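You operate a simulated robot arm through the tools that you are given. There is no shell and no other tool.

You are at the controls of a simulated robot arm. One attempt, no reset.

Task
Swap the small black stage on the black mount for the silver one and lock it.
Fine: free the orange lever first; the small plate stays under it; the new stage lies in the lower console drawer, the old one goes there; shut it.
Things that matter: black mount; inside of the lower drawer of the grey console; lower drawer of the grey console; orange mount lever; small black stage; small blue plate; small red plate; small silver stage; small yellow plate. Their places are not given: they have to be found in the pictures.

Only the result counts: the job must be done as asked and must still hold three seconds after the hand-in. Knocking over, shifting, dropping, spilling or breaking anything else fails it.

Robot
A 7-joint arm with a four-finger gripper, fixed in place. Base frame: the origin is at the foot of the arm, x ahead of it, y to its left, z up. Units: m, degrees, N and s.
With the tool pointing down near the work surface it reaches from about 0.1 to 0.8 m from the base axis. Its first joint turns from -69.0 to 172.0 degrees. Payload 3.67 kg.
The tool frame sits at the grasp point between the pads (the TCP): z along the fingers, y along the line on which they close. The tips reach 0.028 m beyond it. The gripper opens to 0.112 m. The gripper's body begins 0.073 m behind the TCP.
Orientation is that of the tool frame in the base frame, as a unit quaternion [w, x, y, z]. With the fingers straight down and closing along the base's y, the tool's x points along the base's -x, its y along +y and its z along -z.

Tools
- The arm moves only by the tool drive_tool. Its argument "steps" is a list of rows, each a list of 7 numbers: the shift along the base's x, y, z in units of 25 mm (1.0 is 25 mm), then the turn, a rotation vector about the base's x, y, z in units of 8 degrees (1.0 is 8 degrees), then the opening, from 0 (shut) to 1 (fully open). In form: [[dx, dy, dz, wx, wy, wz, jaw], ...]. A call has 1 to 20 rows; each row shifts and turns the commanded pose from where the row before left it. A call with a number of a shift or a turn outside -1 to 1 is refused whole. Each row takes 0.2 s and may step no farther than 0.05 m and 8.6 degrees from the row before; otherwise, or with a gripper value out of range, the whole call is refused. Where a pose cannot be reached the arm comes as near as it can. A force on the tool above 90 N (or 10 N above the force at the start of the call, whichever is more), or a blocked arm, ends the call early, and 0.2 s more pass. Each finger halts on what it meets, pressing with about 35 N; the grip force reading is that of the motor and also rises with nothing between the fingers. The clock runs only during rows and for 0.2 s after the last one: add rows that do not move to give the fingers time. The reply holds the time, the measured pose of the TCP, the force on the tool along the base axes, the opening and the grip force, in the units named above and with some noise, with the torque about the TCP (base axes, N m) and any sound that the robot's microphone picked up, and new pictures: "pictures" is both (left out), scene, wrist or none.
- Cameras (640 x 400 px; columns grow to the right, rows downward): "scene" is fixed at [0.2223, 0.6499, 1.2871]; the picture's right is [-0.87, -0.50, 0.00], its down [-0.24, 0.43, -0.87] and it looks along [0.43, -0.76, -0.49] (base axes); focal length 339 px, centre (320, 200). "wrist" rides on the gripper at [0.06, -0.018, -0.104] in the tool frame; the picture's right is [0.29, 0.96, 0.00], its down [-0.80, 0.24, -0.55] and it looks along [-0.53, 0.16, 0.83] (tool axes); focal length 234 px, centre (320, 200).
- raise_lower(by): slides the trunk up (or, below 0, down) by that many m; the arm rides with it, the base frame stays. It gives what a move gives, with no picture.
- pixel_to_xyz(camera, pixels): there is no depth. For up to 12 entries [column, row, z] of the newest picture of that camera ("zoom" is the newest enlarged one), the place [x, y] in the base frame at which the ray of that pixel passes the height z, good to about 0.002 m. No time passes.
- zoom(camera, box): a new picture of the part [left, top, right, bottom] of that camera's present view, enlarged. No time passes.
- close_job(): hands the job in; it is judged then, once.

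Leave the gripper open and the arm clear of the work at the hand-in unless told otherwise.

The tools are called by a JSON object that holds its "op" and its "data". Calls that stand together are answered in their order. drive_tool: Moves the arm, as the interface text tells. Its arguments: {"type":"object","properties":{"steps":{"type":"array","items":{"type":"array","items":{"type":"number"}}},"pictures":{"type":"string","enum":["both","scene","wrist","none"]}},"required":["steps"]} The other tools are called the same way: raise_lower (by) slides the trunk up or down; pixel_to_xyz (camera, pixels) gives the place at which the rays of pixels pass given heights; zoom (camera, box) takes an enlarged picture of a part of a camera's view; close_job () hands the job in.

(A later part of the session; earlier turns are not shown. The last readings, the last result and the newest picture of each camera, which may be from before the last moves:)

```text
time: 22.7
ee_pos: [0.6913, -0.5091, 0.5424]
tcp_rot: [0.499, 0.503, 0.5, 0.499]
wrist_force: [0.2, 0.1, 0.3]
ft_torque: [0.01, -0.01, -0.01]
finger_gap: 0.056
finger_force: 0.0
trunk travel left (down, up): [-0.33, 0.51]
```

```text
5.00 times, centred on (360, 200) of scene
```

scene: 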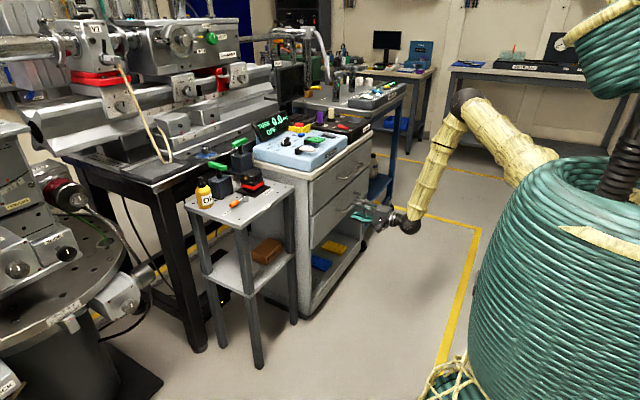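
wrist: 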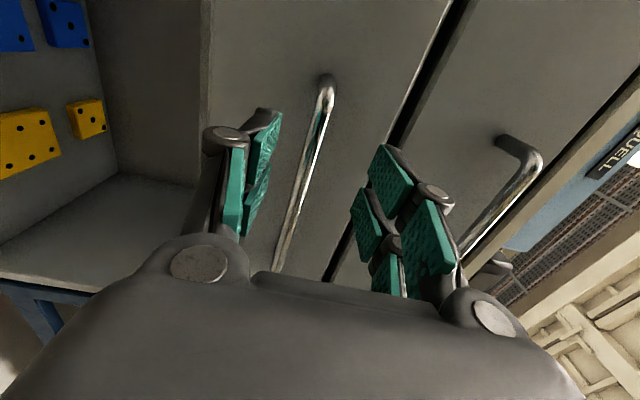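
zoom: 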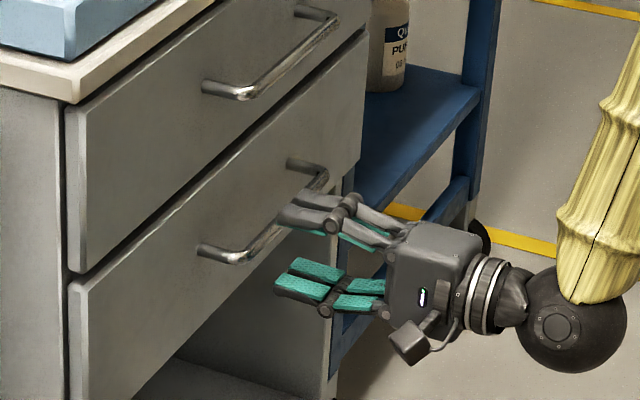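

The bar is still about 9 mm below the tool axis. I'll lower to z≈0.534 and move forward so the bar sits just beyond the TCP, leaving the tips short of the drawer face.

{"op": "drive_tool", "data": {"steps": [[0.4, 0, -0.32, 0, 0, 0, 0.5], [0.7, 0, 0, 0, 0, 0, 0.5], [0.6, 0, 0, 0, 0, 0, 0.5], [0, 0, 0, 0, 0, 0, 0.5]]}}

{"op": "zoom", "data": {"camera": "wrist", "box": [200, 60, 460, 240]}}

{"op": "zoom", "data": {"camera": "scene", "box": [310, 160, 410, 240]}}

```text
time: 23.7
ee_pos: [0.735, -0.5098, 0.5346]
tcp_rot: [0.498, 0.502, 0.502, 0.499]
wrist_force: [-0.7, -0.6, 0.3]
ft_torque: [0.02, -0.02, -0.02]
finger_gap: 0.0558
finger_force: 0.0
trunk travel left (down, up): [-0.33, 0.51]
```

scene: 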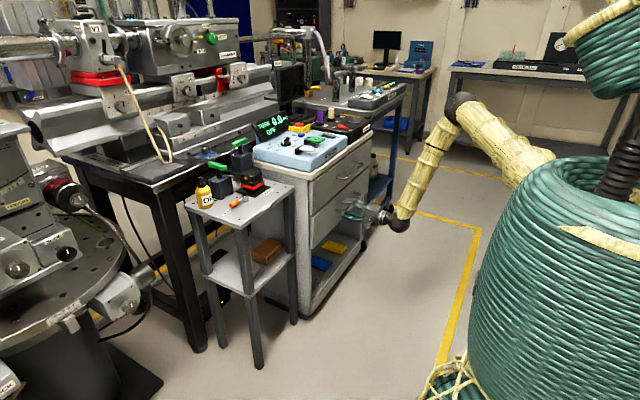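
wrist: 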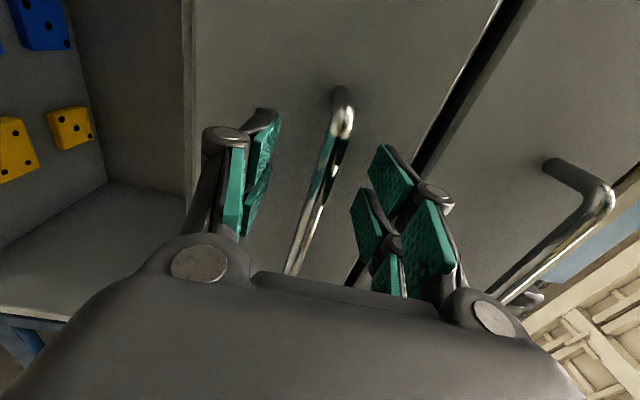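

```text
2.22 times, centred on (330, 150) of wrist
```

zoom: 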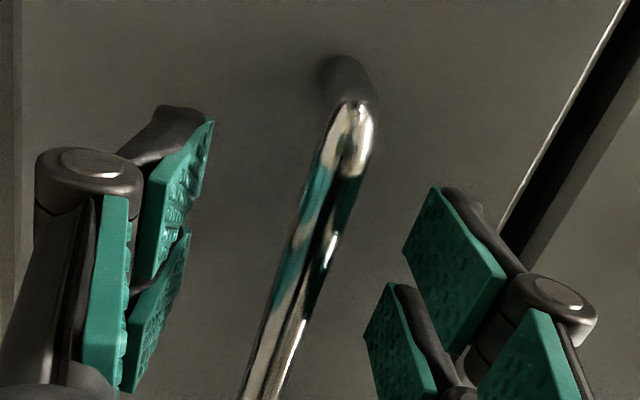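

```text
5.00 times, centred on (360, 200) of scene
```

zoom: 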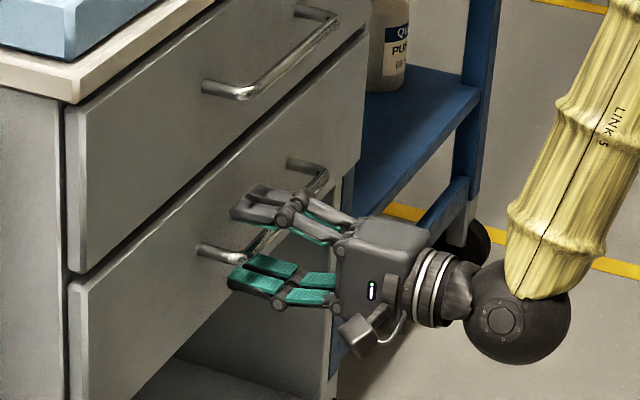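

The bar now sits centrally between the fingers. I'll close on it.

{"op": "drive_tool", "data": {"steps": [[0, 0, 0, 0, 0, 0, 0], [0, 0, 0, 0, 0, 0, 0], [0, 0, 0, 0, 0, 0, 0]], "pictures": "none"}}

```text
time: 24.5
ee_pos: [0.7353, -0.5093, 0.5347]
tcp_rot: [0.499, 0.502, 0.5, 0.499]
wrist_force: [1.1, -0.5, 3.8]
ft_torque: [-0.38, -0.02, 0.26]
finger_gap: 0.0109
finger_force: 44.7
trunk travel left (down, up): [-0.33, 0.51]
```

The grip holds the bar, with a gap of 10.9 mm. I'll pull -x gently for the first 50 mm and check the force.

{"op": "drive_tool", "data": {"steps": [[-0.4, 0, 0, 0, 0, 0, 0], [-0.4, 0, 0, 0, 0, 0, 0], [-0.6, 0, 0, 0, 0, 0, 0], [-0.6, 0, 0, 0, 0, 0, 0], [0, 0, 0, 0, 0, 0, 0]]}}

```text
time: 25.7
ee_pos: [0.6835, -0.5086, 0.5336]
tcp_rot: [0.498, 0.502, 0.5, 0.499]
wrist_force: [0.1, 6.8, 3.1]
ft_torque: [-0.3, 0.01, 0.27]
finger_gap: 0.0112
finger_force: 44.8
trunk travel left (down, up): [-0.33, 0.51]
```

scene: 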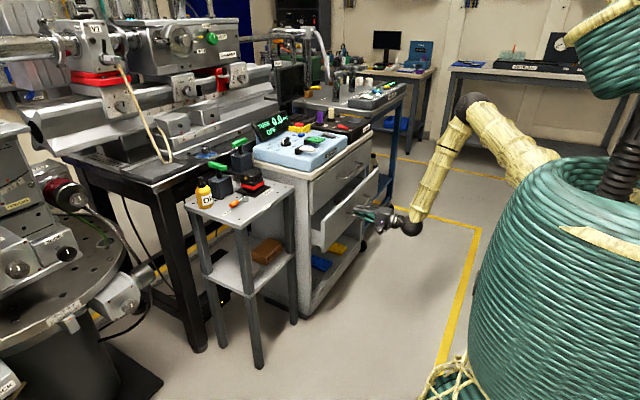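
wrist: 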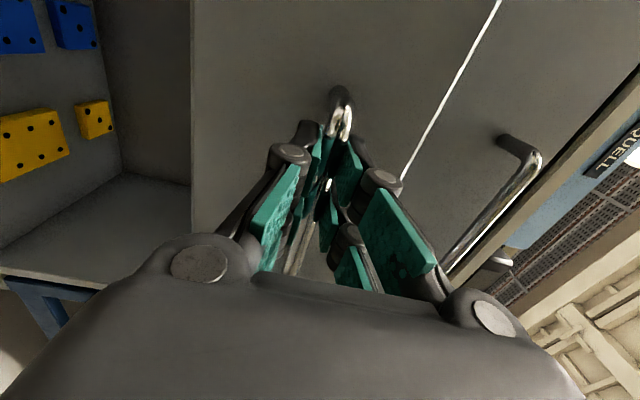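

The drawer is opening smoothly, with the TCP at x=0.683 and low force. I'll keep pulling another 150 mm.

{"op": "drive_tool", "data": {"steps": [[-0.8, 0, 0, 0, 0, 0, 0], [-0.8, 0, 0, 0, 0, 0, 0], [-0.8, 0, 0, 0, 0, 0, 0], [-0.8, 0, 0, 0, 0, 0, 0], [-0.8, 0, 0, 0, 0, 0, 0], [-0.8, 0, 0, 0, 0, 0, 0], [-0.8, 0, 0, 0, 0, 0, 0], [0, 0, 0, 0, 0, 0, 0]]}}

{"op": "zoom", "data": {"camera": "scene", "box": [290, 140, 430, 260]}}

```text
time: 27.5
ee_pos: [0.5449, -0.51, 0.5353]
tcp_rot: [0.498, 0.502, 0.501, 0.499]
wrist_force: [-1.0, 31.6, -21.8]
ft_torque: [-0.5, 0.14, 0.28]
finger_gap: 0.0112
finger_force: 45.6
trunk travel left (down, up): [-0.33, 0.51]
```

scene: 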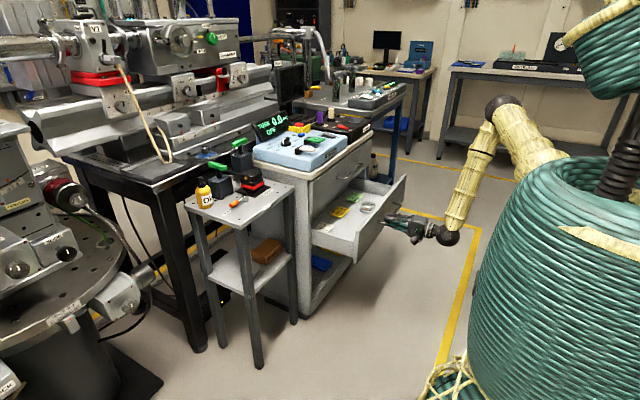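
wrist: 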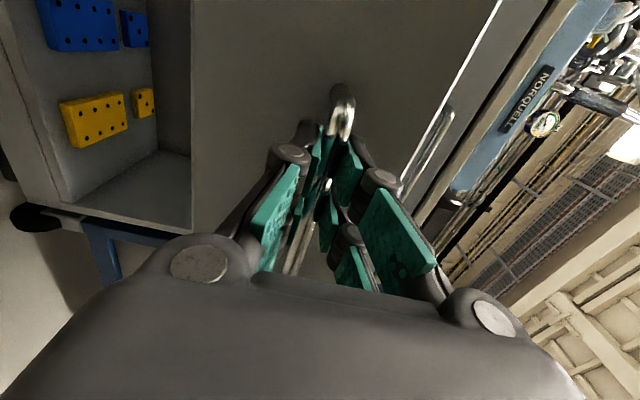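

```text
3.33 times, centred on (360, 200) of scene
```

zoom: 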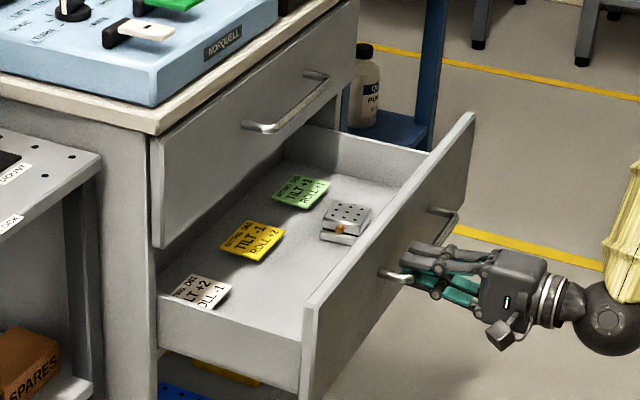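

The drawer is open by about 190 mm. Inside I see three cards lying at the back and left, and the silver stage near the front at scene zoom (345,220). I'll enlarge to read the cards and see the stage's orientation.

{"op": "zoom", "data": {"camera": "scene", "box": [335, 185, 395, 225]}}

{"op": "zoom", "data": {"camera": "scene", "box": [305, 185, 365, 240]}}

```text
10.00 times, centred on (365, 205) of scene
```

zoom: 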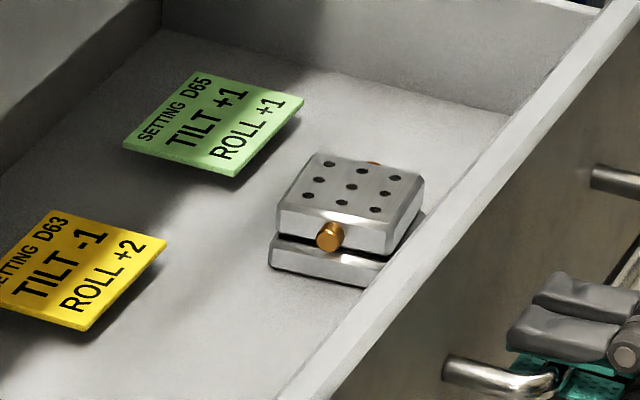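

```text
7.27 times, centred on (335, 212) of scene
```

zoom: 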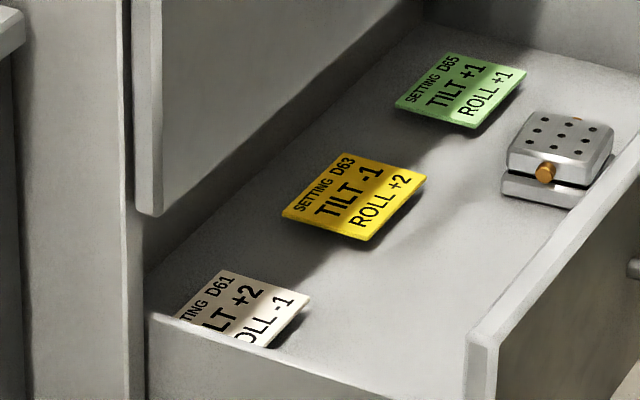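

I'll cast rays through the silver stage's top corners, the drawer front's top edge, the cards and the drawer sides to place them.

{"op": "pixel_to_xyz", "data": {"camera": "scene", "pixels": [[361, 205.8, 0.53], [371.8, 207.7, 0.53], [375.5, 202.6, 0.53], [365, 200.2, 0.53], [368.2, 203.8, 0.5], [368.2, 203.8, 0.53], [366, 198.5, 0.49], [366, 198.5, 0.52], [353, 218, 0.49], [351, 195, 0.49], [394, 176, 0.6], [352, 232, 0.6]]}}

{"op": "zoom", "data": {"camera": "scene", "box": [300, 160, 410, 260]}}

```text
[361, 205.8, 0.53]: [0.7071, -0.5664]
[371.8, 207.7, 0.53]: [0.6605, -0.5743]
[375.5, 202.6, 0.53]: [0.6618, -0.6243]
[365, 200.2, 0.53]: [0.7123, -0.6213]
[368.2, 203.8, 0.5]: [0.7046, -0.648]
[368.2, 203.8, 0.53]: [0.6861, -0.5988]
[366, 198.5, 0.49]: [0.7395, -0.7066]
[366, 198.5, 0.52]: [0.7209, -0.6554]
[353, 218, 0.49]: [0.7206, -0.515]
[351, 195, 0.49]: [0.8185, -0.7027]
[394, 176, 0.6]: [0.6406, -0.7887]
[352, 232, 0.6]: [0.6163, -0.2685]
```

```text
4.00 times, centred on (355, 210) of scene
```

zoom: 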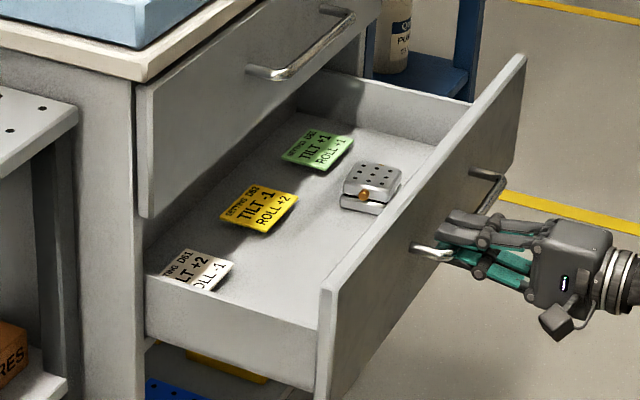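

The silver stage sits around x≈0.69–0.70, y≈-0.61, and the upper drawer's handle overhangs at x≈0.74. I want more room above the stage, so I'll pull the drawer farther in small steps, watching the force and reach.

{"op": "drive_tool", "data": {"steps": [[-0.5, 0, 0, 0, 0, 0, 0], [-0.5, 0, 0, 0, 0, 0, 0], [-0.5, 0, 0, 0, 0, 0, 0], [0, 0, 0, 0, 0, 0, 0]], "pictures": "none"}}

```text
time: 28.5
ee_pos: [0.5068, -0.5102, 0.5343]
tcp_rot: [0.499, 0.502, 0.501, 0.499]
wrist_force: [0.8, 25.4, -18.0]
ft_torque: [-0.45, 0.08, 0.0]
finger_gap: 0.0108
finger_force: 44.7
trunk travel left (down, up): [-0.33, 0.51]
```

It is still moving easily, with the TCP at x=0.507. I'll pull another 50 mm.

{"op": "drive_tool", "data": {"steps": [[-0.5, 0, 0, 0, 0, 0, 0], [-0.5, 0, 0, 0, 0, 0, 0], [-0.5, 0, 0, 0, 0, 0, 0], [-0.5, 0, 0, 0, 0, 0, 0], [0, 0, 0, 0, 0, 0, 0]]}}

```text
time: 29.7
ee_pos: [0.4568, -0.5102, 0.535]
tcp_rot: [0.498, 0.501, 0.502, 0.499]
wrist_force: [-0.2, 0.4, 0.2]
ft_torque: [0.03, -0.02, -0.01]
finger_gap: 0.0003
finger_force: 35.6
trunk travel left (down, up): [-0.33, 0.51]
```

scene: 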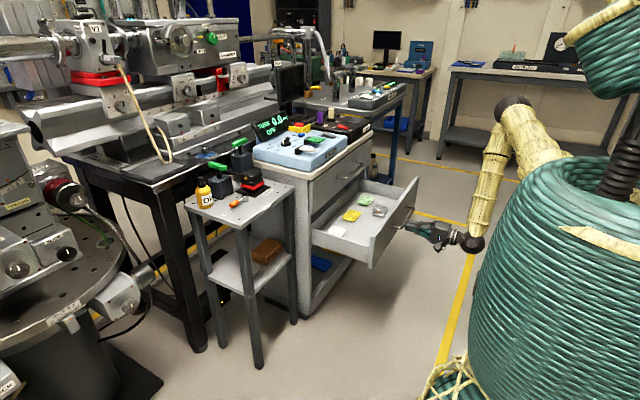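
wrist: 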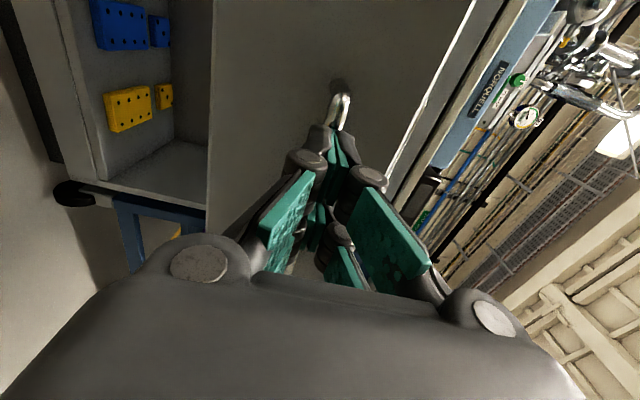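

The grip slipped off as the drawer reached its stop, so it is now fully open (gap 0). I'll back off a little, rise above the drawer, and look inside.

{"op": "zoom", "data": {"camera": "scene", "box": [300, 160, 440, 260]}}

{"op": "drive_tool", "data": {"steps": [[-0.5, 0, 0, 0, 0, 0, 0.3], [0, 0, 1, 0, 0, 0, 0.3], [0, 0, 1, 0, 0, 0, 0.3], [0, 0, 1, 0, 0, 0, 0.3], [0, 0, 1, 0, 0, 0, 0.3], [0, 0, 1, 0, 0, 0, 0.3], [0, 0, 1, 0, 0, 0, 0.3], [0, 0, 0, 0, 0, 0, 0.3]]}}

```text
4.00 times, centred on (370, 210) of scene
```

zoom: 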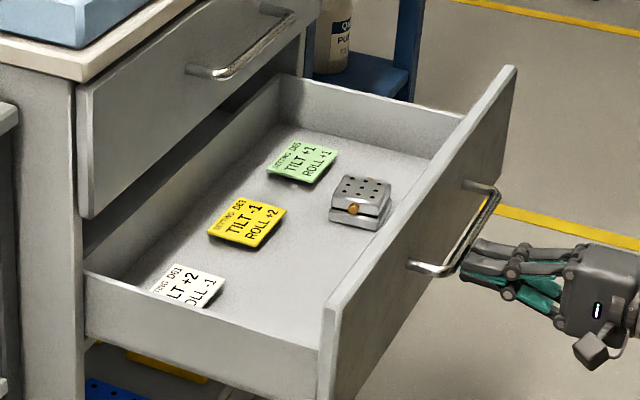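

```text
time: 31.5
ee_pos: [0.4443, -0.5126, 0.6846]
tcp_rot: [0.499, 0.502, 0.501, 0.499]
wrist_force: [-0.4, 0.2, -0.2]
ft_torque: [-0.01, 0.01, 0.01]
finger_gap: 0.0336
finger_force: 0.0
trunk travel left (down, up): [-0.33, 0.51]
```

scene: 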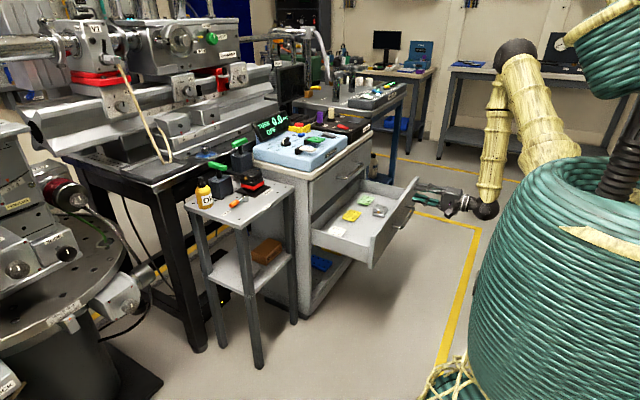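
wrist: 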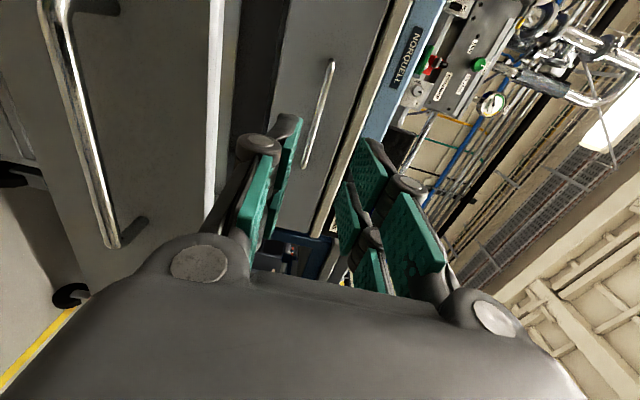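

The drawer is fully open and the silver stage is untouched, with plenty of floor space around it. I'll pitch the tool back to straight down while rising and moving over the drawer.

{"op": "drive_tool", "data": {"steps": [[0, 0, 1, 0, 1, 0, 0.3], [0, 0, 1, 0, 1, 0, 0.3], [0, 0, 1, 0, 1, 0, 0.3], [0, 0, 1, 0, 1, 0, 0.3], [0, 0, 0, 0, 1, 0, 0.3], [0, 0, 0, 0, 1, 0, 0.3], [0, 0, 0, 0, 1, 0, 0.3], [0.5, 0, 0, 0, 1, 0, 0.3], [0.5, 0, 0, 0, 1, 0, 0.3], [0.5, 0, 0, 0, 1, 0, 0.3], [0.5, 0, 0, 0, 1, 0, 0.3], [0.5, 0, 0, 0, 0.25, 0, 0.3], [0, 0, 0, 0, 0, 0, 0.3]]}}

```text
time: 34.3
ee_pos: [0.5265, -0.547, 0.771]
tcp_rot: [-0.002, 0.708, 0.706, -0.001]
wrist_force: [-0.4, 0.7, 1.3]
ft_torque: [0.01, -0.01, -0.03]
finger_gap: 0.0336
finger_force: 0.1
out of reach, approached as far as the arm can: row 1, 2, 3
trunk travel left (down, up): [-0.33, 0.51]
```

scene: 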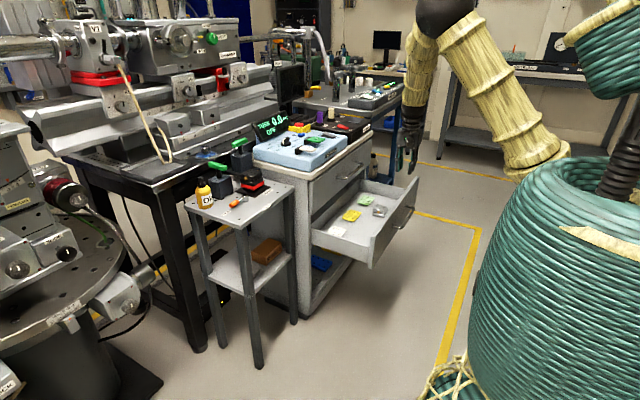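
wrist: 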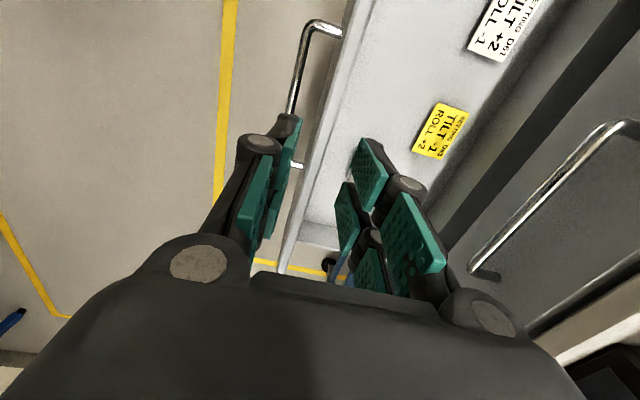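

The tool points straight down at (0.527,-0.547,0.771). The silver stage is hidden below the gripper, since the camera only sees things on the +y side of the tool. I'll move to about (0.62,-0.68,0.80) so the stage comes into view.

{"op": "drive_tool", "data": {"steps": [[0.8, -1, 0.3, 0, 0, 0, 0.5], [0.8, -1, 0.3, 0, 0, 0, 0.5], [0.8, -1, 0.3, 0, 0, 0, 0.5], [0.8, -1, 0.3, 0, 0, 0, 0.5], [0.5, -1, 0, 0, 0, 0, 0.5], [0, 0, 0, 0, 0, 0, 0.5]]}}

{"op": "zoom", "data": {"camera": "wrist", "box": [240, 60, 480, 240]}}

```text
time: 35.7
ee_pos: [0.6216, -0.6714, 0.8003]
tcp_rot: [-0.001, 0.708, 0.706, -0.002]
wrist_force: [1.1, 0.4, 0.3]
ft_torque: [-0.01, -0.02, 0.01]
finger_gap: 0.056
finger_force: 0.1
trunk travel left (down, up): [-0.33, 0.51]
```

scene: 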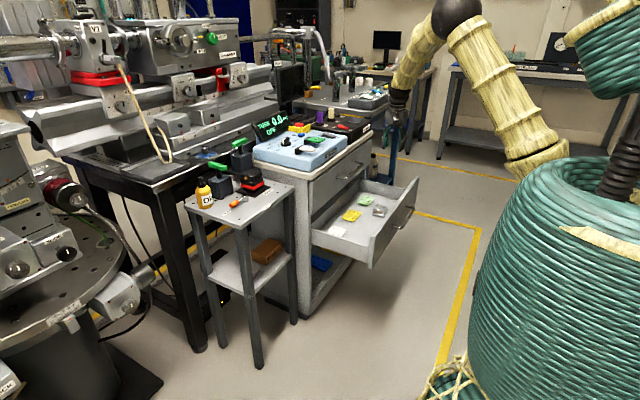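
wrist: 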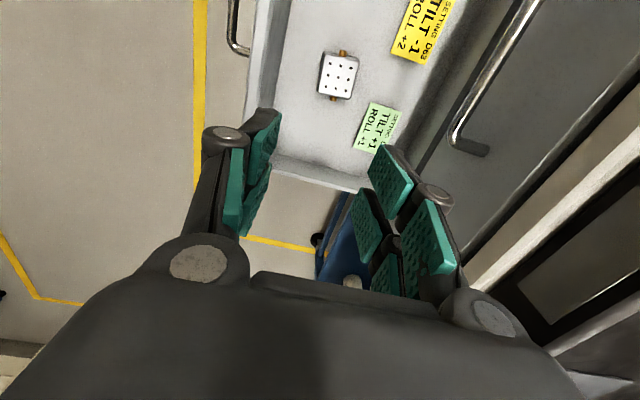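

```text
2.22 times, centred on (360, 150) of wrist
```

zoom: 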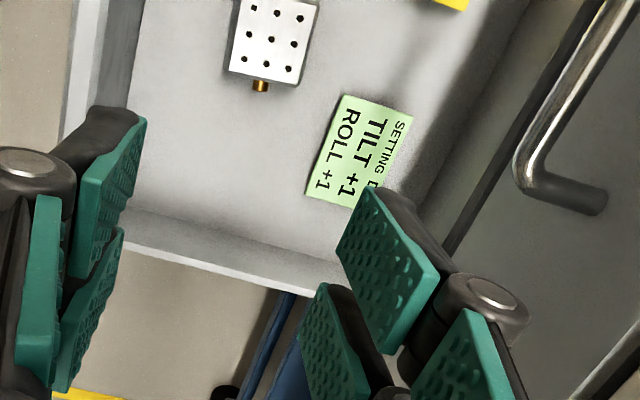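

Now the silver stage is visible at wrist (339,75), with knobs on its ±y sides. I'll enlarge both views for precise corners.

{"op": "zoom", "data": {"camera": "wrist", "box": [300, 30, 400, 110]}}

{"op": "zoom", "data": {"camera": "scene", "box": [355, 190, 405, 225]}}

```text
5.00 times, centred on (350, 70) of wrist
```

zoom: 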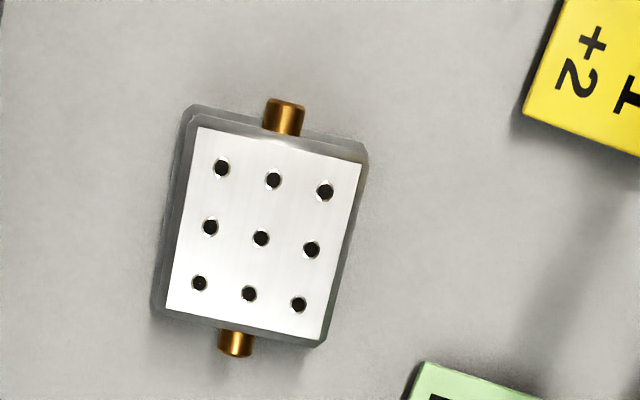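

```text
11.43 times, centred on (380, 208) of scene
```

zoom: 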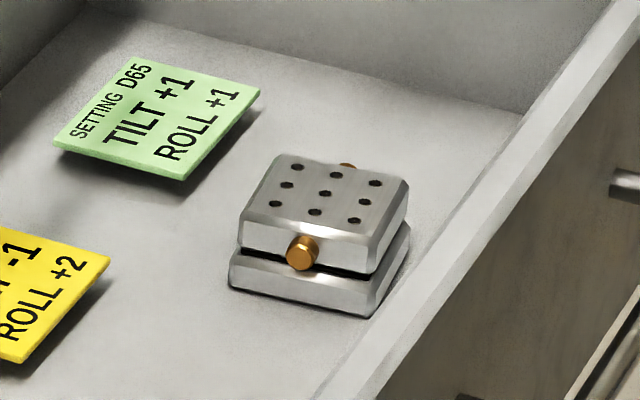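

I'll triangulate the centre hole (wrist 338.2,77.6 and scene 380.4,207.4), the top corners, and some floor features.

{"op": "pixel_to_xyz", "data": {"camera": "wrist", "pixels": [[338.2, 77.6, 0.5], [338.2, 77.6, 0.53], [338.2, 77.6, 0.56], [325.4, 55.4, 0.53], [358.2, 62, 0.53], [350.4, 98, 0.53], [319, 92, 0.53], [393, 56.5, 0.5], [393, 56.5, 0.47], [372, 103, 0.5], [275, 157, 0.55], [268, 60, 0.6]]}}

{"op": "pixel_to_xyz", "data": {"camera": "scene", "pixels": [[380.4, 207.4, 0.5], [380.4, 207.4, 0.53], [380.4, 207.4, 0.56], [371.9, 208.3, 0.47], [371.9, 208.3, 0.5]]}}

```text
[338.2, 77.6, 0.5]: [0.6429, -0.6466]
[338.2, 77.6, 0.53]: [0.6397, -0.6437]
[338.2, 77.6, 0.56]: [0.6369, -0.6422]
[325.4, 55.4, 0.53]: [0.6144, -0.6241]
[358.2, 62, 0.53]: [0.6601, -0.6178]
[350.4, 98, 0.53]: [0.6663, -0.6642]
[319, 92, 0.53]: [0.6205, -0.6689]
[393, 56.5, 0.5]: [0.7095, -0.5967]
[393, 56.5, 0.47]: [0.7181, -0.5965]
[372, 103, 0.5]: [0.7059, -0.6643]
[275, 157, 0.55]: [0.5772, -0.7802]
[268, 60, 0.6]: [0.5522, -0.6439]
```

```text
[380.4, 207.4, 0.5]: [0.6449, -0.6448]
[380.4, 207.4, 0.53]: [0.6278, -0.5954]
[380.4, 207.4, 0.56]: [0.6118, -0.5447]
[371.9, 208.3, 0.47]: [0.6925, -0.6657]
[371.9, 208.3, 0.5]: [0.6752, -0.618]
```

Both cameras agree: the silver stage's top centre is (0.643,-0.646,0.50), about 50 mm square and turned roughly +8° about z. The floor around (0.635,-0.50) is free, so the black stage will go there. Now I'll rise and travel back to the mount, staying at x≈0.62 in front of the console.

{"op": "drive_tool", "data": {"steps": [[0, 0, 1, 0, 0, 0, 0.5], [0, 0, 1, 0, 0, 0, 0.5], [0, 0.5, 1, 0, 0, 0, 0.5], [0, 1, 1, 0, 0, 0, 0.5], [0, 1, 0, 0, 0, 0, 0.5], [0, 1, 0, 0, 0, 0, 0.5], [0, 1, 0, 0, 0, 0, 0.5], [0, 1, 0, 0, 0, 0, 0.5], [0, 1, 0, 0, 0, 0, 0.5], [0, 1, 0, 0, 0, 0, 0.6], [0, 1, 0, 0, 0, 0, 0.6], [0, 1, 0, 0, 0, 0, 0.7], [0, 1, 0, 0, 0, 0, 0.7], [0, 1, 0, 0, 0, 0, 0.7], [0, 1, 0, 0, 0, 0, 0.7], [0, 1, 0, 0, 0, 0, 0.7], [0, 1, 0, 0, 0, 0, 0.7], [0, 1, 0, 0, 0, 0, 0.7], [0, 1, 0, 0, 0, 0, 0.7], [0, 1, 0, 0, 0, 0, 0.7]], "pictures": "none"}}

```text
time: 39.9
ee_pos: [0.6186, -0.2445, 0.8951]
tcp_rot: [-0.014, 0.712, 0.702, 0.006]
wrist_force: [-0.3, 0.8, 0.2]
ft_torque: [-0.02, 0.0, 0.01]
finger_gap: 0.0782
finger_force: 0.0
trunk travel left (down, up): [-0.33, 0.51]
```

The tool is over clear space at (0.619,-0.245,0.895). The T-handle and platform behind the mount are near x≥1.03, y≤-0.18, so I must stay tight. I'll move to y=-0.168 and forward to x≈0.88, then look again.

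{"op": "drive_tool", "data": {"steps": [[0, 1, 0, 0, 0, 0, 0.65], [0.5, 1, 0, 0, 0, 0, 0.65], [1, 1, 0, 0, 0, 0, 0.65], [1, 0.05, 0, 0, 0, 0, 0.65], [1, 0, 0, 0, 0, 0, 0.65], [1, 0, 0, 0, 0, 0, 0.65], [1, 0, 0, 0, 0, 0, 0.65], [1, 0, 0, 0, 0, 0, 0.65], [1, 0, 0, 0, 0, 0, 0.65], [1, 0, 0, 0, 0, 0, 0.65], [1, 0, 0, 0, 0, 0, 0.65], [1, 0, 0, 0, 0, 0, 0.65], [0, 0, 0, 0, 0, 0, 0.65]]}}

{"op": "zoom", "data": {"camera": "scene", "box": [210, 120, 290, 210]}}

{"op": "zoom", "data": {"camera": "wrist", "box": [230, 60, 450, 220]}}

```text
time: 42.7
ee_pos: [0.8818, -0.1594, 0.9009]
tcp_rot: [-0.001, 0.707, 0.707, -0.003]
wrist_force: [0.2, -0.2, 0.8]
ft_torque: [0.01, 0.02, -0.01]
finger_gap: 0.0728
finger_force: 0.0
trunk travel left (down, up): [-0.33, 0.51]
```

scene: 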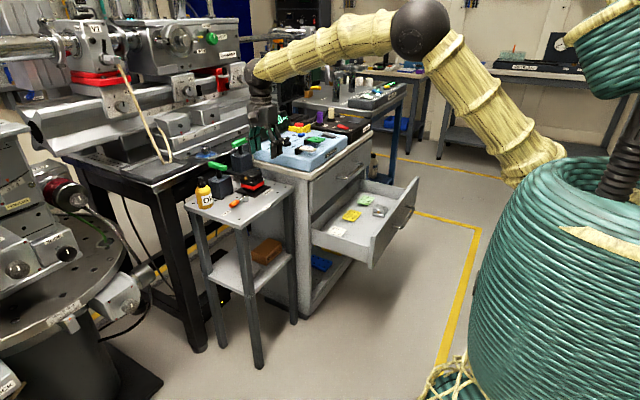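
wrist: 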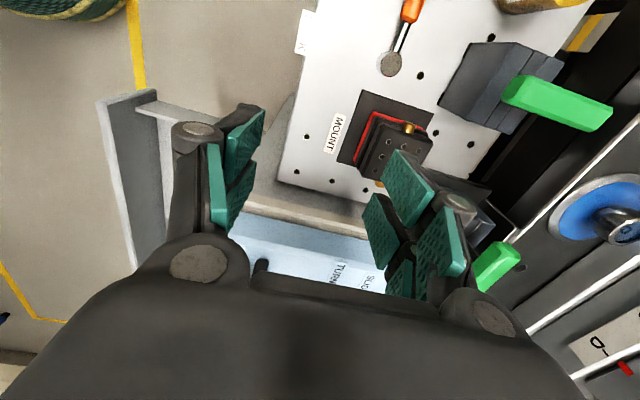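

```text
4.44 times, centred on (250, 165) of scene
```

zoom: 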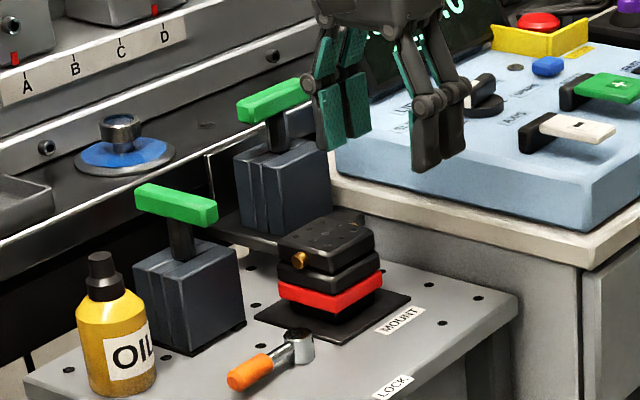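

```text
2.50 times, centred on (340, 140) of wrist
```

zoom: 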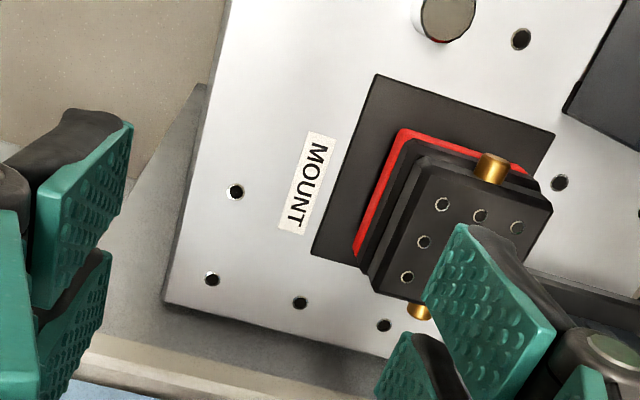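

The wrist view shows the stage's hole pattern, with the centre hole at about wrist (396.2,161). It also shows the green T-handle behind at (497,265). I'll cast those rays to fix the stage centre and check clearance.

{"op": "pixel_to_xyz", "data": {"camera": "wrist", "pixels": [[396.2, 161, 0.787], [388.4, 141.6, 0.787], [418.4, 150.8, 0.787], [374.4, 170.8, 0.787], [478, 290, 0.875], [519, 257, 0.875], [498, 242, 0.875], [400, 112, 0.757], [355, 160, 0.757], [362, 89.6, 0.73], [336.8, 161.6, 0.73], [490, 187, 0.745]]}}

{"op": "pixel_to_xyz", "data": {"camera": "scene", "pixels": [[251, 173.7, 0.787], [230.4, 144, 0.875], [252, 145, 0.875]]}}

{"op": "zoom", "data": {"camera": "scene", "box": [236, 162, 276, 202]}}

```text
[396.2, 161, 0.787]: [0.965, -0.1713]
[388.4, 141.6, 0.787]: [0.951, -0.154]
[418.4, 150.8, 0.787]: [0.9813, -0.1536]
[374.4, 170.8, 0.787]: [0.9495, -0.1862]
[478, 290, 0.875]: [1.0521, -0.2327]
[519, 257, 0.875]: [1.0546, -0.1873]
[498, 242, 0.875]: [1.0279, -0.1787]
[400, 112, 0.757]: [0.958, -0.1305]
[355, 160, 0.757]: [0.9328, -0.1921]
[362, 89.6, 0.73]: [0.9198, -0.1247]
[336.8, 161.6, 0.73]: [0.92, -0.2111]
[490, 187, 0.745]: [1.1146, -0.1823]
```

```text
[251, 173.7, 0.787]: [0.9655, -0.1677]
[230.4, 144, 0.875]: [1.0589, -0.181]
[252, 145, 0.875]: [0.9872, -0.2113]
```

```text
10.00 times, centred on (256, 182) of scene
```

zoom: 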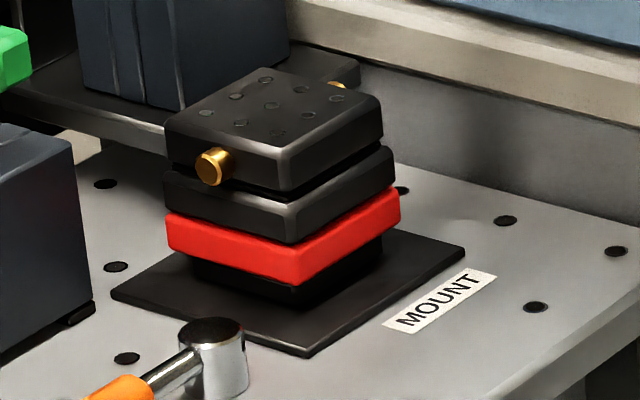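

The stage centre is (0.965,-0.170), with the top at z≈0.787. The green T-bar's nearest corner is about (1.028,-0.179,0.875), only a few mm from where the gripper body would go. I'll tilt the tool 15° about x so its body leans to +y, away from the T-bar, and move above the stage at z≈0.85.

{"op": "drive_tool", "data": {"steps": [[0, 0.2, 0, -0.94, 0, 0, 0.62], [0, 0, 0, -0.94, 0, 0, 0.62], [1, -0.2, 0, 0, 0, 0, 0.62], [1, -0.2, 0, 0, 0, 0, 0.62], [1, -0.12, -0.5, 0, 0, 0, 0.62], [0.33, -0.1, -0.7, 0, 0, 0, 0.62], [0, 0, -0.8, 0, 0, 0, 0.62], [0, 0, 0, 0, 0, 0, 0.62]]}}

{"op": "zoom", "data": {"camera": "scene", "box": [210, 120, 290, 210]}}

{"op": "zoom", "data": {"camera": "wrist", "box": [210, 80, 450, 260]}}

```text
time: 44.5
ee_pos: [0.9635, -0.1689, 0.85]
tcp_rot: [0.091, 0.702, 0.7, -0.095]
wrist_force: [-0.7, -1.1, 0.3]
ft_torque: [0.01, -0.01, 0.06]
finger_gap: 0.0694
finger_force: 0.1
trunk travel left (down, up): [-0.33, 0.51]
```

scene: 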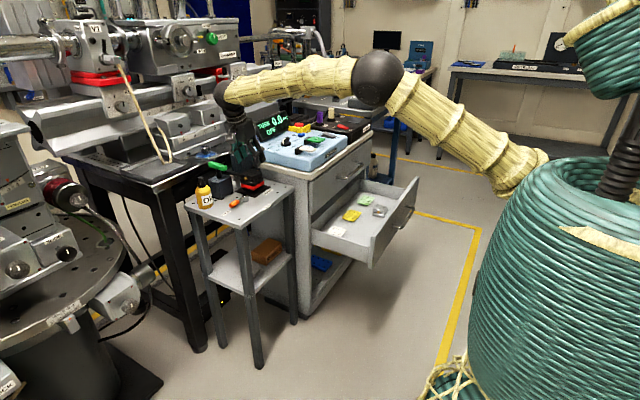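
wrist: 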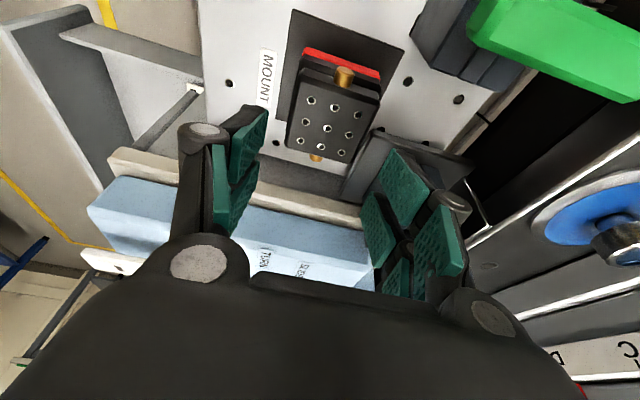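

```text
4.44 times, centred on (250, 165) of scene
```

zoom: 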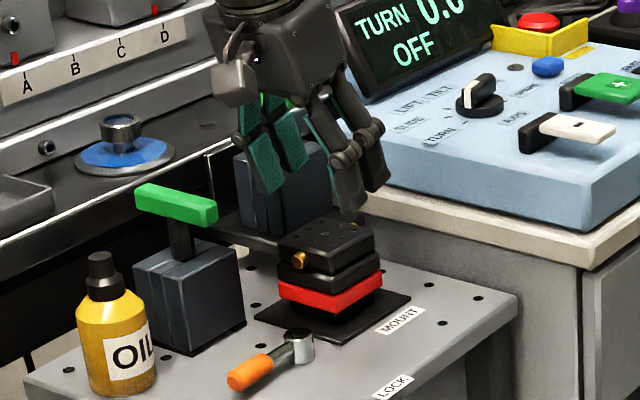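

```text
2.22 times, centred on (330, 170) of wrist
```

zoom: 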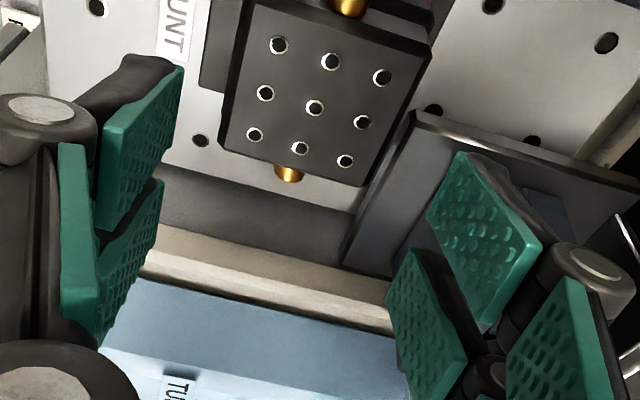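

The fingers straddle the stage. The grey raised plate's corner near wrist (377,130) is close to the right finger, so I'll get its position before descending.

{"op": "pixel_to_xyz", "data": {"camera": "wrist", "pixels": [[377.3, 130.4, 0.74], [377.3, 130.4, 0.76], [377.3, 130.4, 0.78], [328, 128.6, 0.787], [291.6, 147.5, 0.787], [344.4, 163.8, 0.787], [300.5, 92.7, 0.787], [391, 140, 0.823], [285.6, 132.5, 0.823]]}}

{"op": "pixel_to_xyz", "data": {"camera": "scene", "pixels": [[259.8, 168.5, 0.74], [259.8, 168.5, 0.76], [259.8, 168.5, 0.78]]}}

```text
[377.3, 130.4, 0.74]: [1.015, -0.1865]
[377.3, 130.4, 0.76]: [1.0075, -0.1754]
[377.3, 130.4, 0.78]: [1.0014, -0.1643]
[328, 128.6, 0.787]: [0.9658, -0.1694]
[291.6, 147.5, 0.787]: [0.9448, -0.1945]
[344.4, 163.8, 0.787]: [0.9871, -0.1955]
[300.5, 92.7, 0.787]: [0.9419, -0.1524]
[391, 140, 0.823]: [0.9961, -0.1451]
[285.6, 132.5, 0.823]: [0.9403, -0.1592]
```

```text
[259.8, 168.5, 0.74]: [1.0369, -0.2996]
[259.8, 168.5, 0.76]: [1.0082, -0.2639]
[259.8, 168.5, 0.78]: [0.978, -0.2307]
```

The centre hole re-measures at (0.9658,-0.1694), so the TCP is centred to within about 2 mm. The raised plate's corner is near (1.0145,-0.186,~0.745), just clear of the finger. I'll descend to z≈0.790, with the tips about 7 mm above the red plate.

{"op": "drive_tool", "data": {"steps": [[0.09, 0, -0.6, 0, 0, 0, 0.62], [0, 0, -0.6, 0, 0, 0, 0.62], [0, 0, -0.6, 0, 0, 0, 0.62], [0, 0, -0.55, 0, 0, 0, 0.62], [0, 0, 0, 0, 0, 0, 0.62]]}}

{"op": "zoom", "data": {"camera": "scene", "box": [220, 140, 290, 210]}}

{"op": "zoom", "data": {"camera": "wrist", "box": [210, 80, 450, 260]}}

```text
time: 45.7
ee_pos: [0.9686, -0.1701, 0.7923]
tcp_rot: [0.09, 0.702, 0.7, -0.095]
wrist_force: [0.7, -0.1, -0.1]
ft_torque: [-0.01, 0.01, -0.02]
finger_gap: 0.0693
finger_force: 0.1
trunk travel left (down, up): [-0.33, 0.51]
```

scene: 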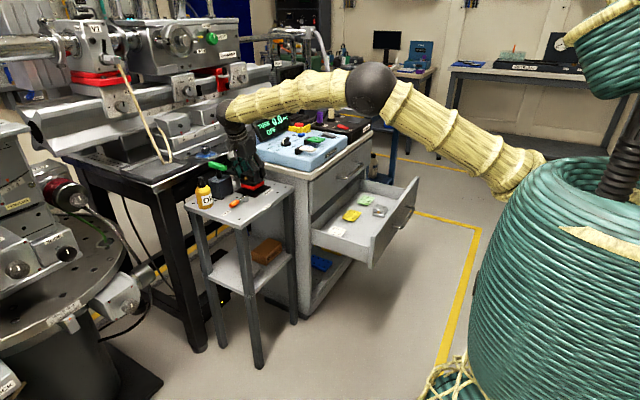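
wrist: 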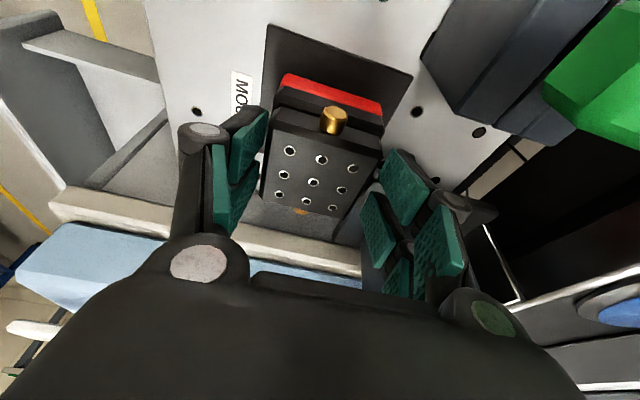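

```text
5.71 times, centred on (255, 175) of scene
```

zoom: 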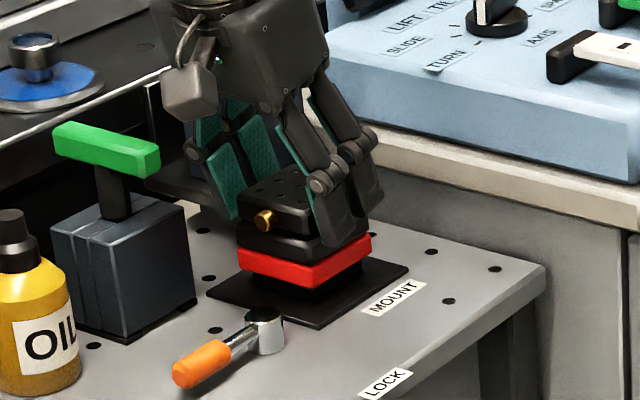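

```text
2.22 times, centred on (330, 170) of wrist
```

zoom: 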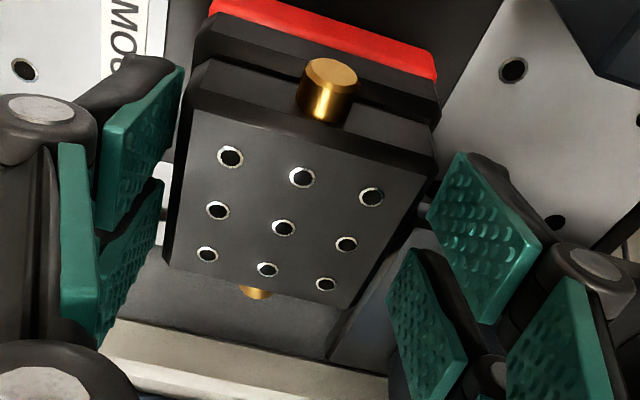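

The fingers are beside the stage at the right height. One last centring check on the centre hole (wrist 313.3,182.6).

{"op": "pixel_to_xyz", "data": {"camera": "wrist", "pixels": [[313.3, 182.6, 0.787], [289.4, 151, 0.787], [353, 168.8, 0.787]]}}

```text
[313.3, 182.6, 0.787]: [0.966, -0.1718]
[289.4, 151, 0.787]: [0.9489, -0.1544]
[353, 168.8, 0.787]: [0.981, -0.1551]
```

The TCP is about 2 mm too far in +x. I'll correct that and close gradually on the stage.

{"op": "drive_tool", "data": {"steps": [[-0.09, 0, 0, 0, 0, 0, 0.55], [0, 0, 0, 0, 0, 0, 0.5], [0, 0, 0, 0, 0, 0, 0.45], [0, 0, 0, 0, 0, 0, 0.3], [0, 0, 0, 0, 0, 0, 0.3]]}}

{"op": "zoom", "data": {"camera": "scene", "box": [230, 150, 280, 200]}}

```text
time: 46.9
ee_pos: [0.9653, -0.1692, 0.7932]
tcp_rot: [0.092, 0.702, 0.7, -0.094]
wrist_force: [-0.7, 0.8, 2.5]
ft_torque: [0.02, 0.02, 0.01]
finger_gap: 0.0597
finger_force: 35.4
trunk travel left (down, up): [-0.33, 0.51]
```

scene: 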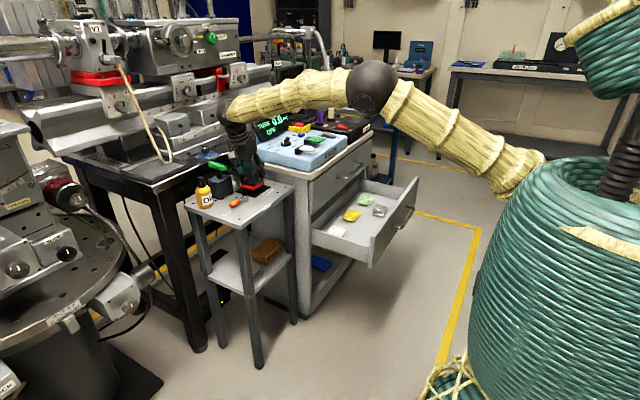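
wrist: 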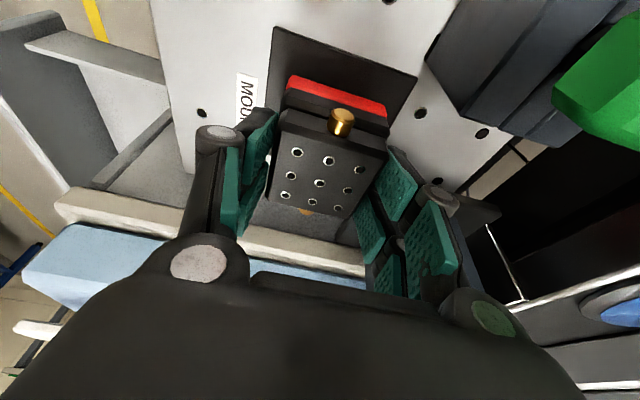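

```text
8.00 times, centred on (255, 175) of scene
```

zoom: 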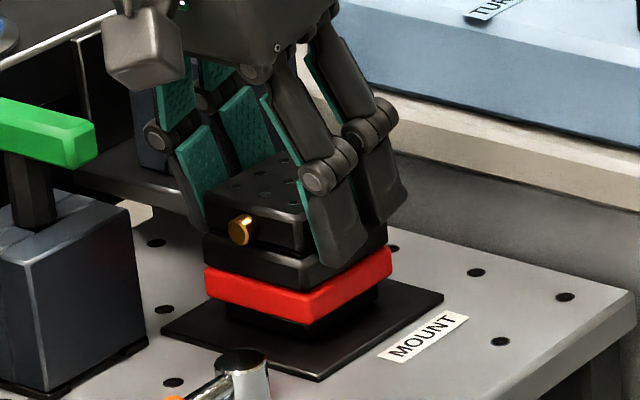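

The fingers closed at 59.7 mm on the stage, and the force is steady. I'll lift gently by about 20 mm and check that the red plate stays behind.

{"op": "drive_tool", "data": {"steps": [[0, 0, 0.2, 0, 0, 0, 0.3], [0, 0, 0.3, 0, 0, 0, 0.3], [0, 0, 0.4, 0, 0, 0, 0.3], [0, 0, 0, 0, 0, 0, 0.3]]}}

{"op": "zoom", "data": {"camera": "scene", "box": [230, 150, 280, 200]}}

{"op": "zoom", "data": {"camera": "wrist", "box": [210, 60, 450, 240]}}

```text
time: 47.9
ee_pos: [0.9671, -0.1693, 0.8138]
tcp_rot: [0.091, 0.701, 0.701, -0.095]
wrist_force: [-0.4, 0.1, -2.4]
ft_torque: [-0.02, 0.0, -0.01]
finger_gap: 0.0595
finger_force: 35.3
trunk travel left (down, up): [-0.33, 0.51]
```

scene: 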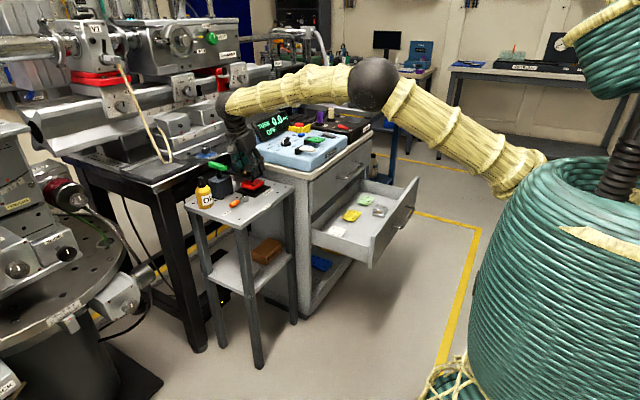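
wrist: 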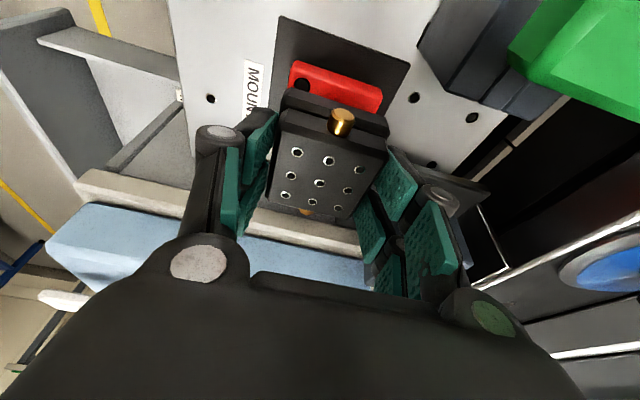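

```text
8.00 times, centred on (255, 175) of scene
```

zoom: 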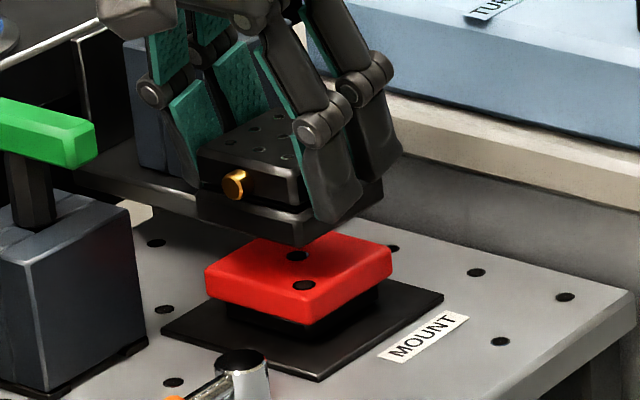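

```text
2.22 times, centred on (330, 150) of wrist
```

zoom: 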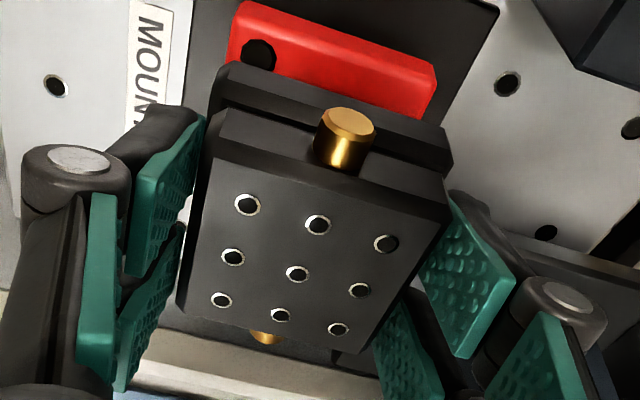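

The black stage lifted cleanly and the red plate stayed on the mount. Now I'll raise it, back off in -x until clear of the console, then swing to y≈-0.50 over the drawer.

{"op": "drive_tool", "data": {"steps": [[0, 0, 0.7, 0, 0, 0, 0.3], [0, 0, 0.8, 0, 0, 0, 0.3], [0, 0, 0.8, 0, 0, 0, 0.3], [-0.5, 0, 0.8, 0, 0, 0, 0.3], [-0.9, 0, 0.5, 0, 0, 0, 0.3], [-0.9, 0, 0, 0, 0, 0, 0.3], [-0.9, 0, 0, 0, 0, 0, 0.3], [-0.9, 0, 0, 0, 0, 0, 0.3], [-0.9, 0, 0, 0, 0, 0, 0.3], [-0.9, 0, 0, 0, 0, 0, 0.3], [-0.9, 0, 0, 0, 0, 0, 0.3], [-0.9, 0, 0, 0, 0, 0, 0.3], [-0.9, 0, 0, 0, 0, 0, 0.3], [-0.9, 0, 0, 0, 0, 0, 0.3], [-0.9, -0.2, 0, 0, 0, 0, 0.3], [-0.9, -0.5, 0, 0, 0, 0, 0.3], [-0.9, -0.9, 0, 0, 0, 0, 0.3], [-0.9, -0.9, 0, 0, 0, 0, 0.3], [0, -0.9, 0, 0, 0, 0, 0.3], [0, 0, 0, 0, 0, 0, 0.3]]}}

```text
time: 50.1
ee_pos: [0.8218, -0.2083, 0.7853]
tcp_rot: [0.012, 0.712, 0.689, -0.133]
wrist_force: [-0.7, -0.5, -2.2]
ft_torque: [0.0, -0.02, -0.03]
finger_gap: 0.0595
finger_force: 34.7
trunk travel left (down, up): [-0.33, 0.51]
stopped in row 10: the arm was blocked; the commanded pose is now the measured one
```

scene: 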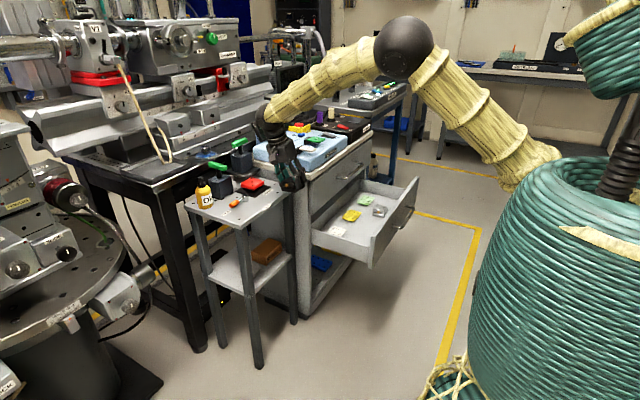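
wrist: 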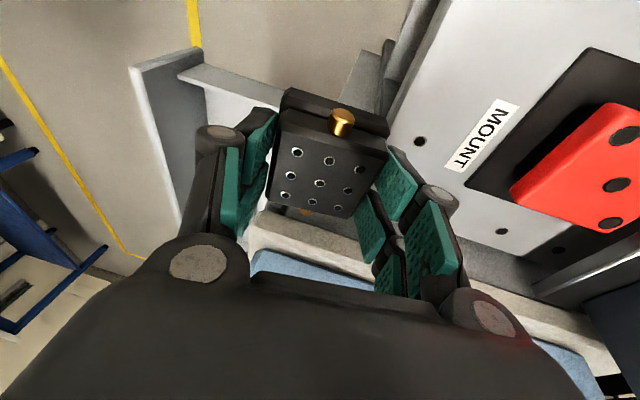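

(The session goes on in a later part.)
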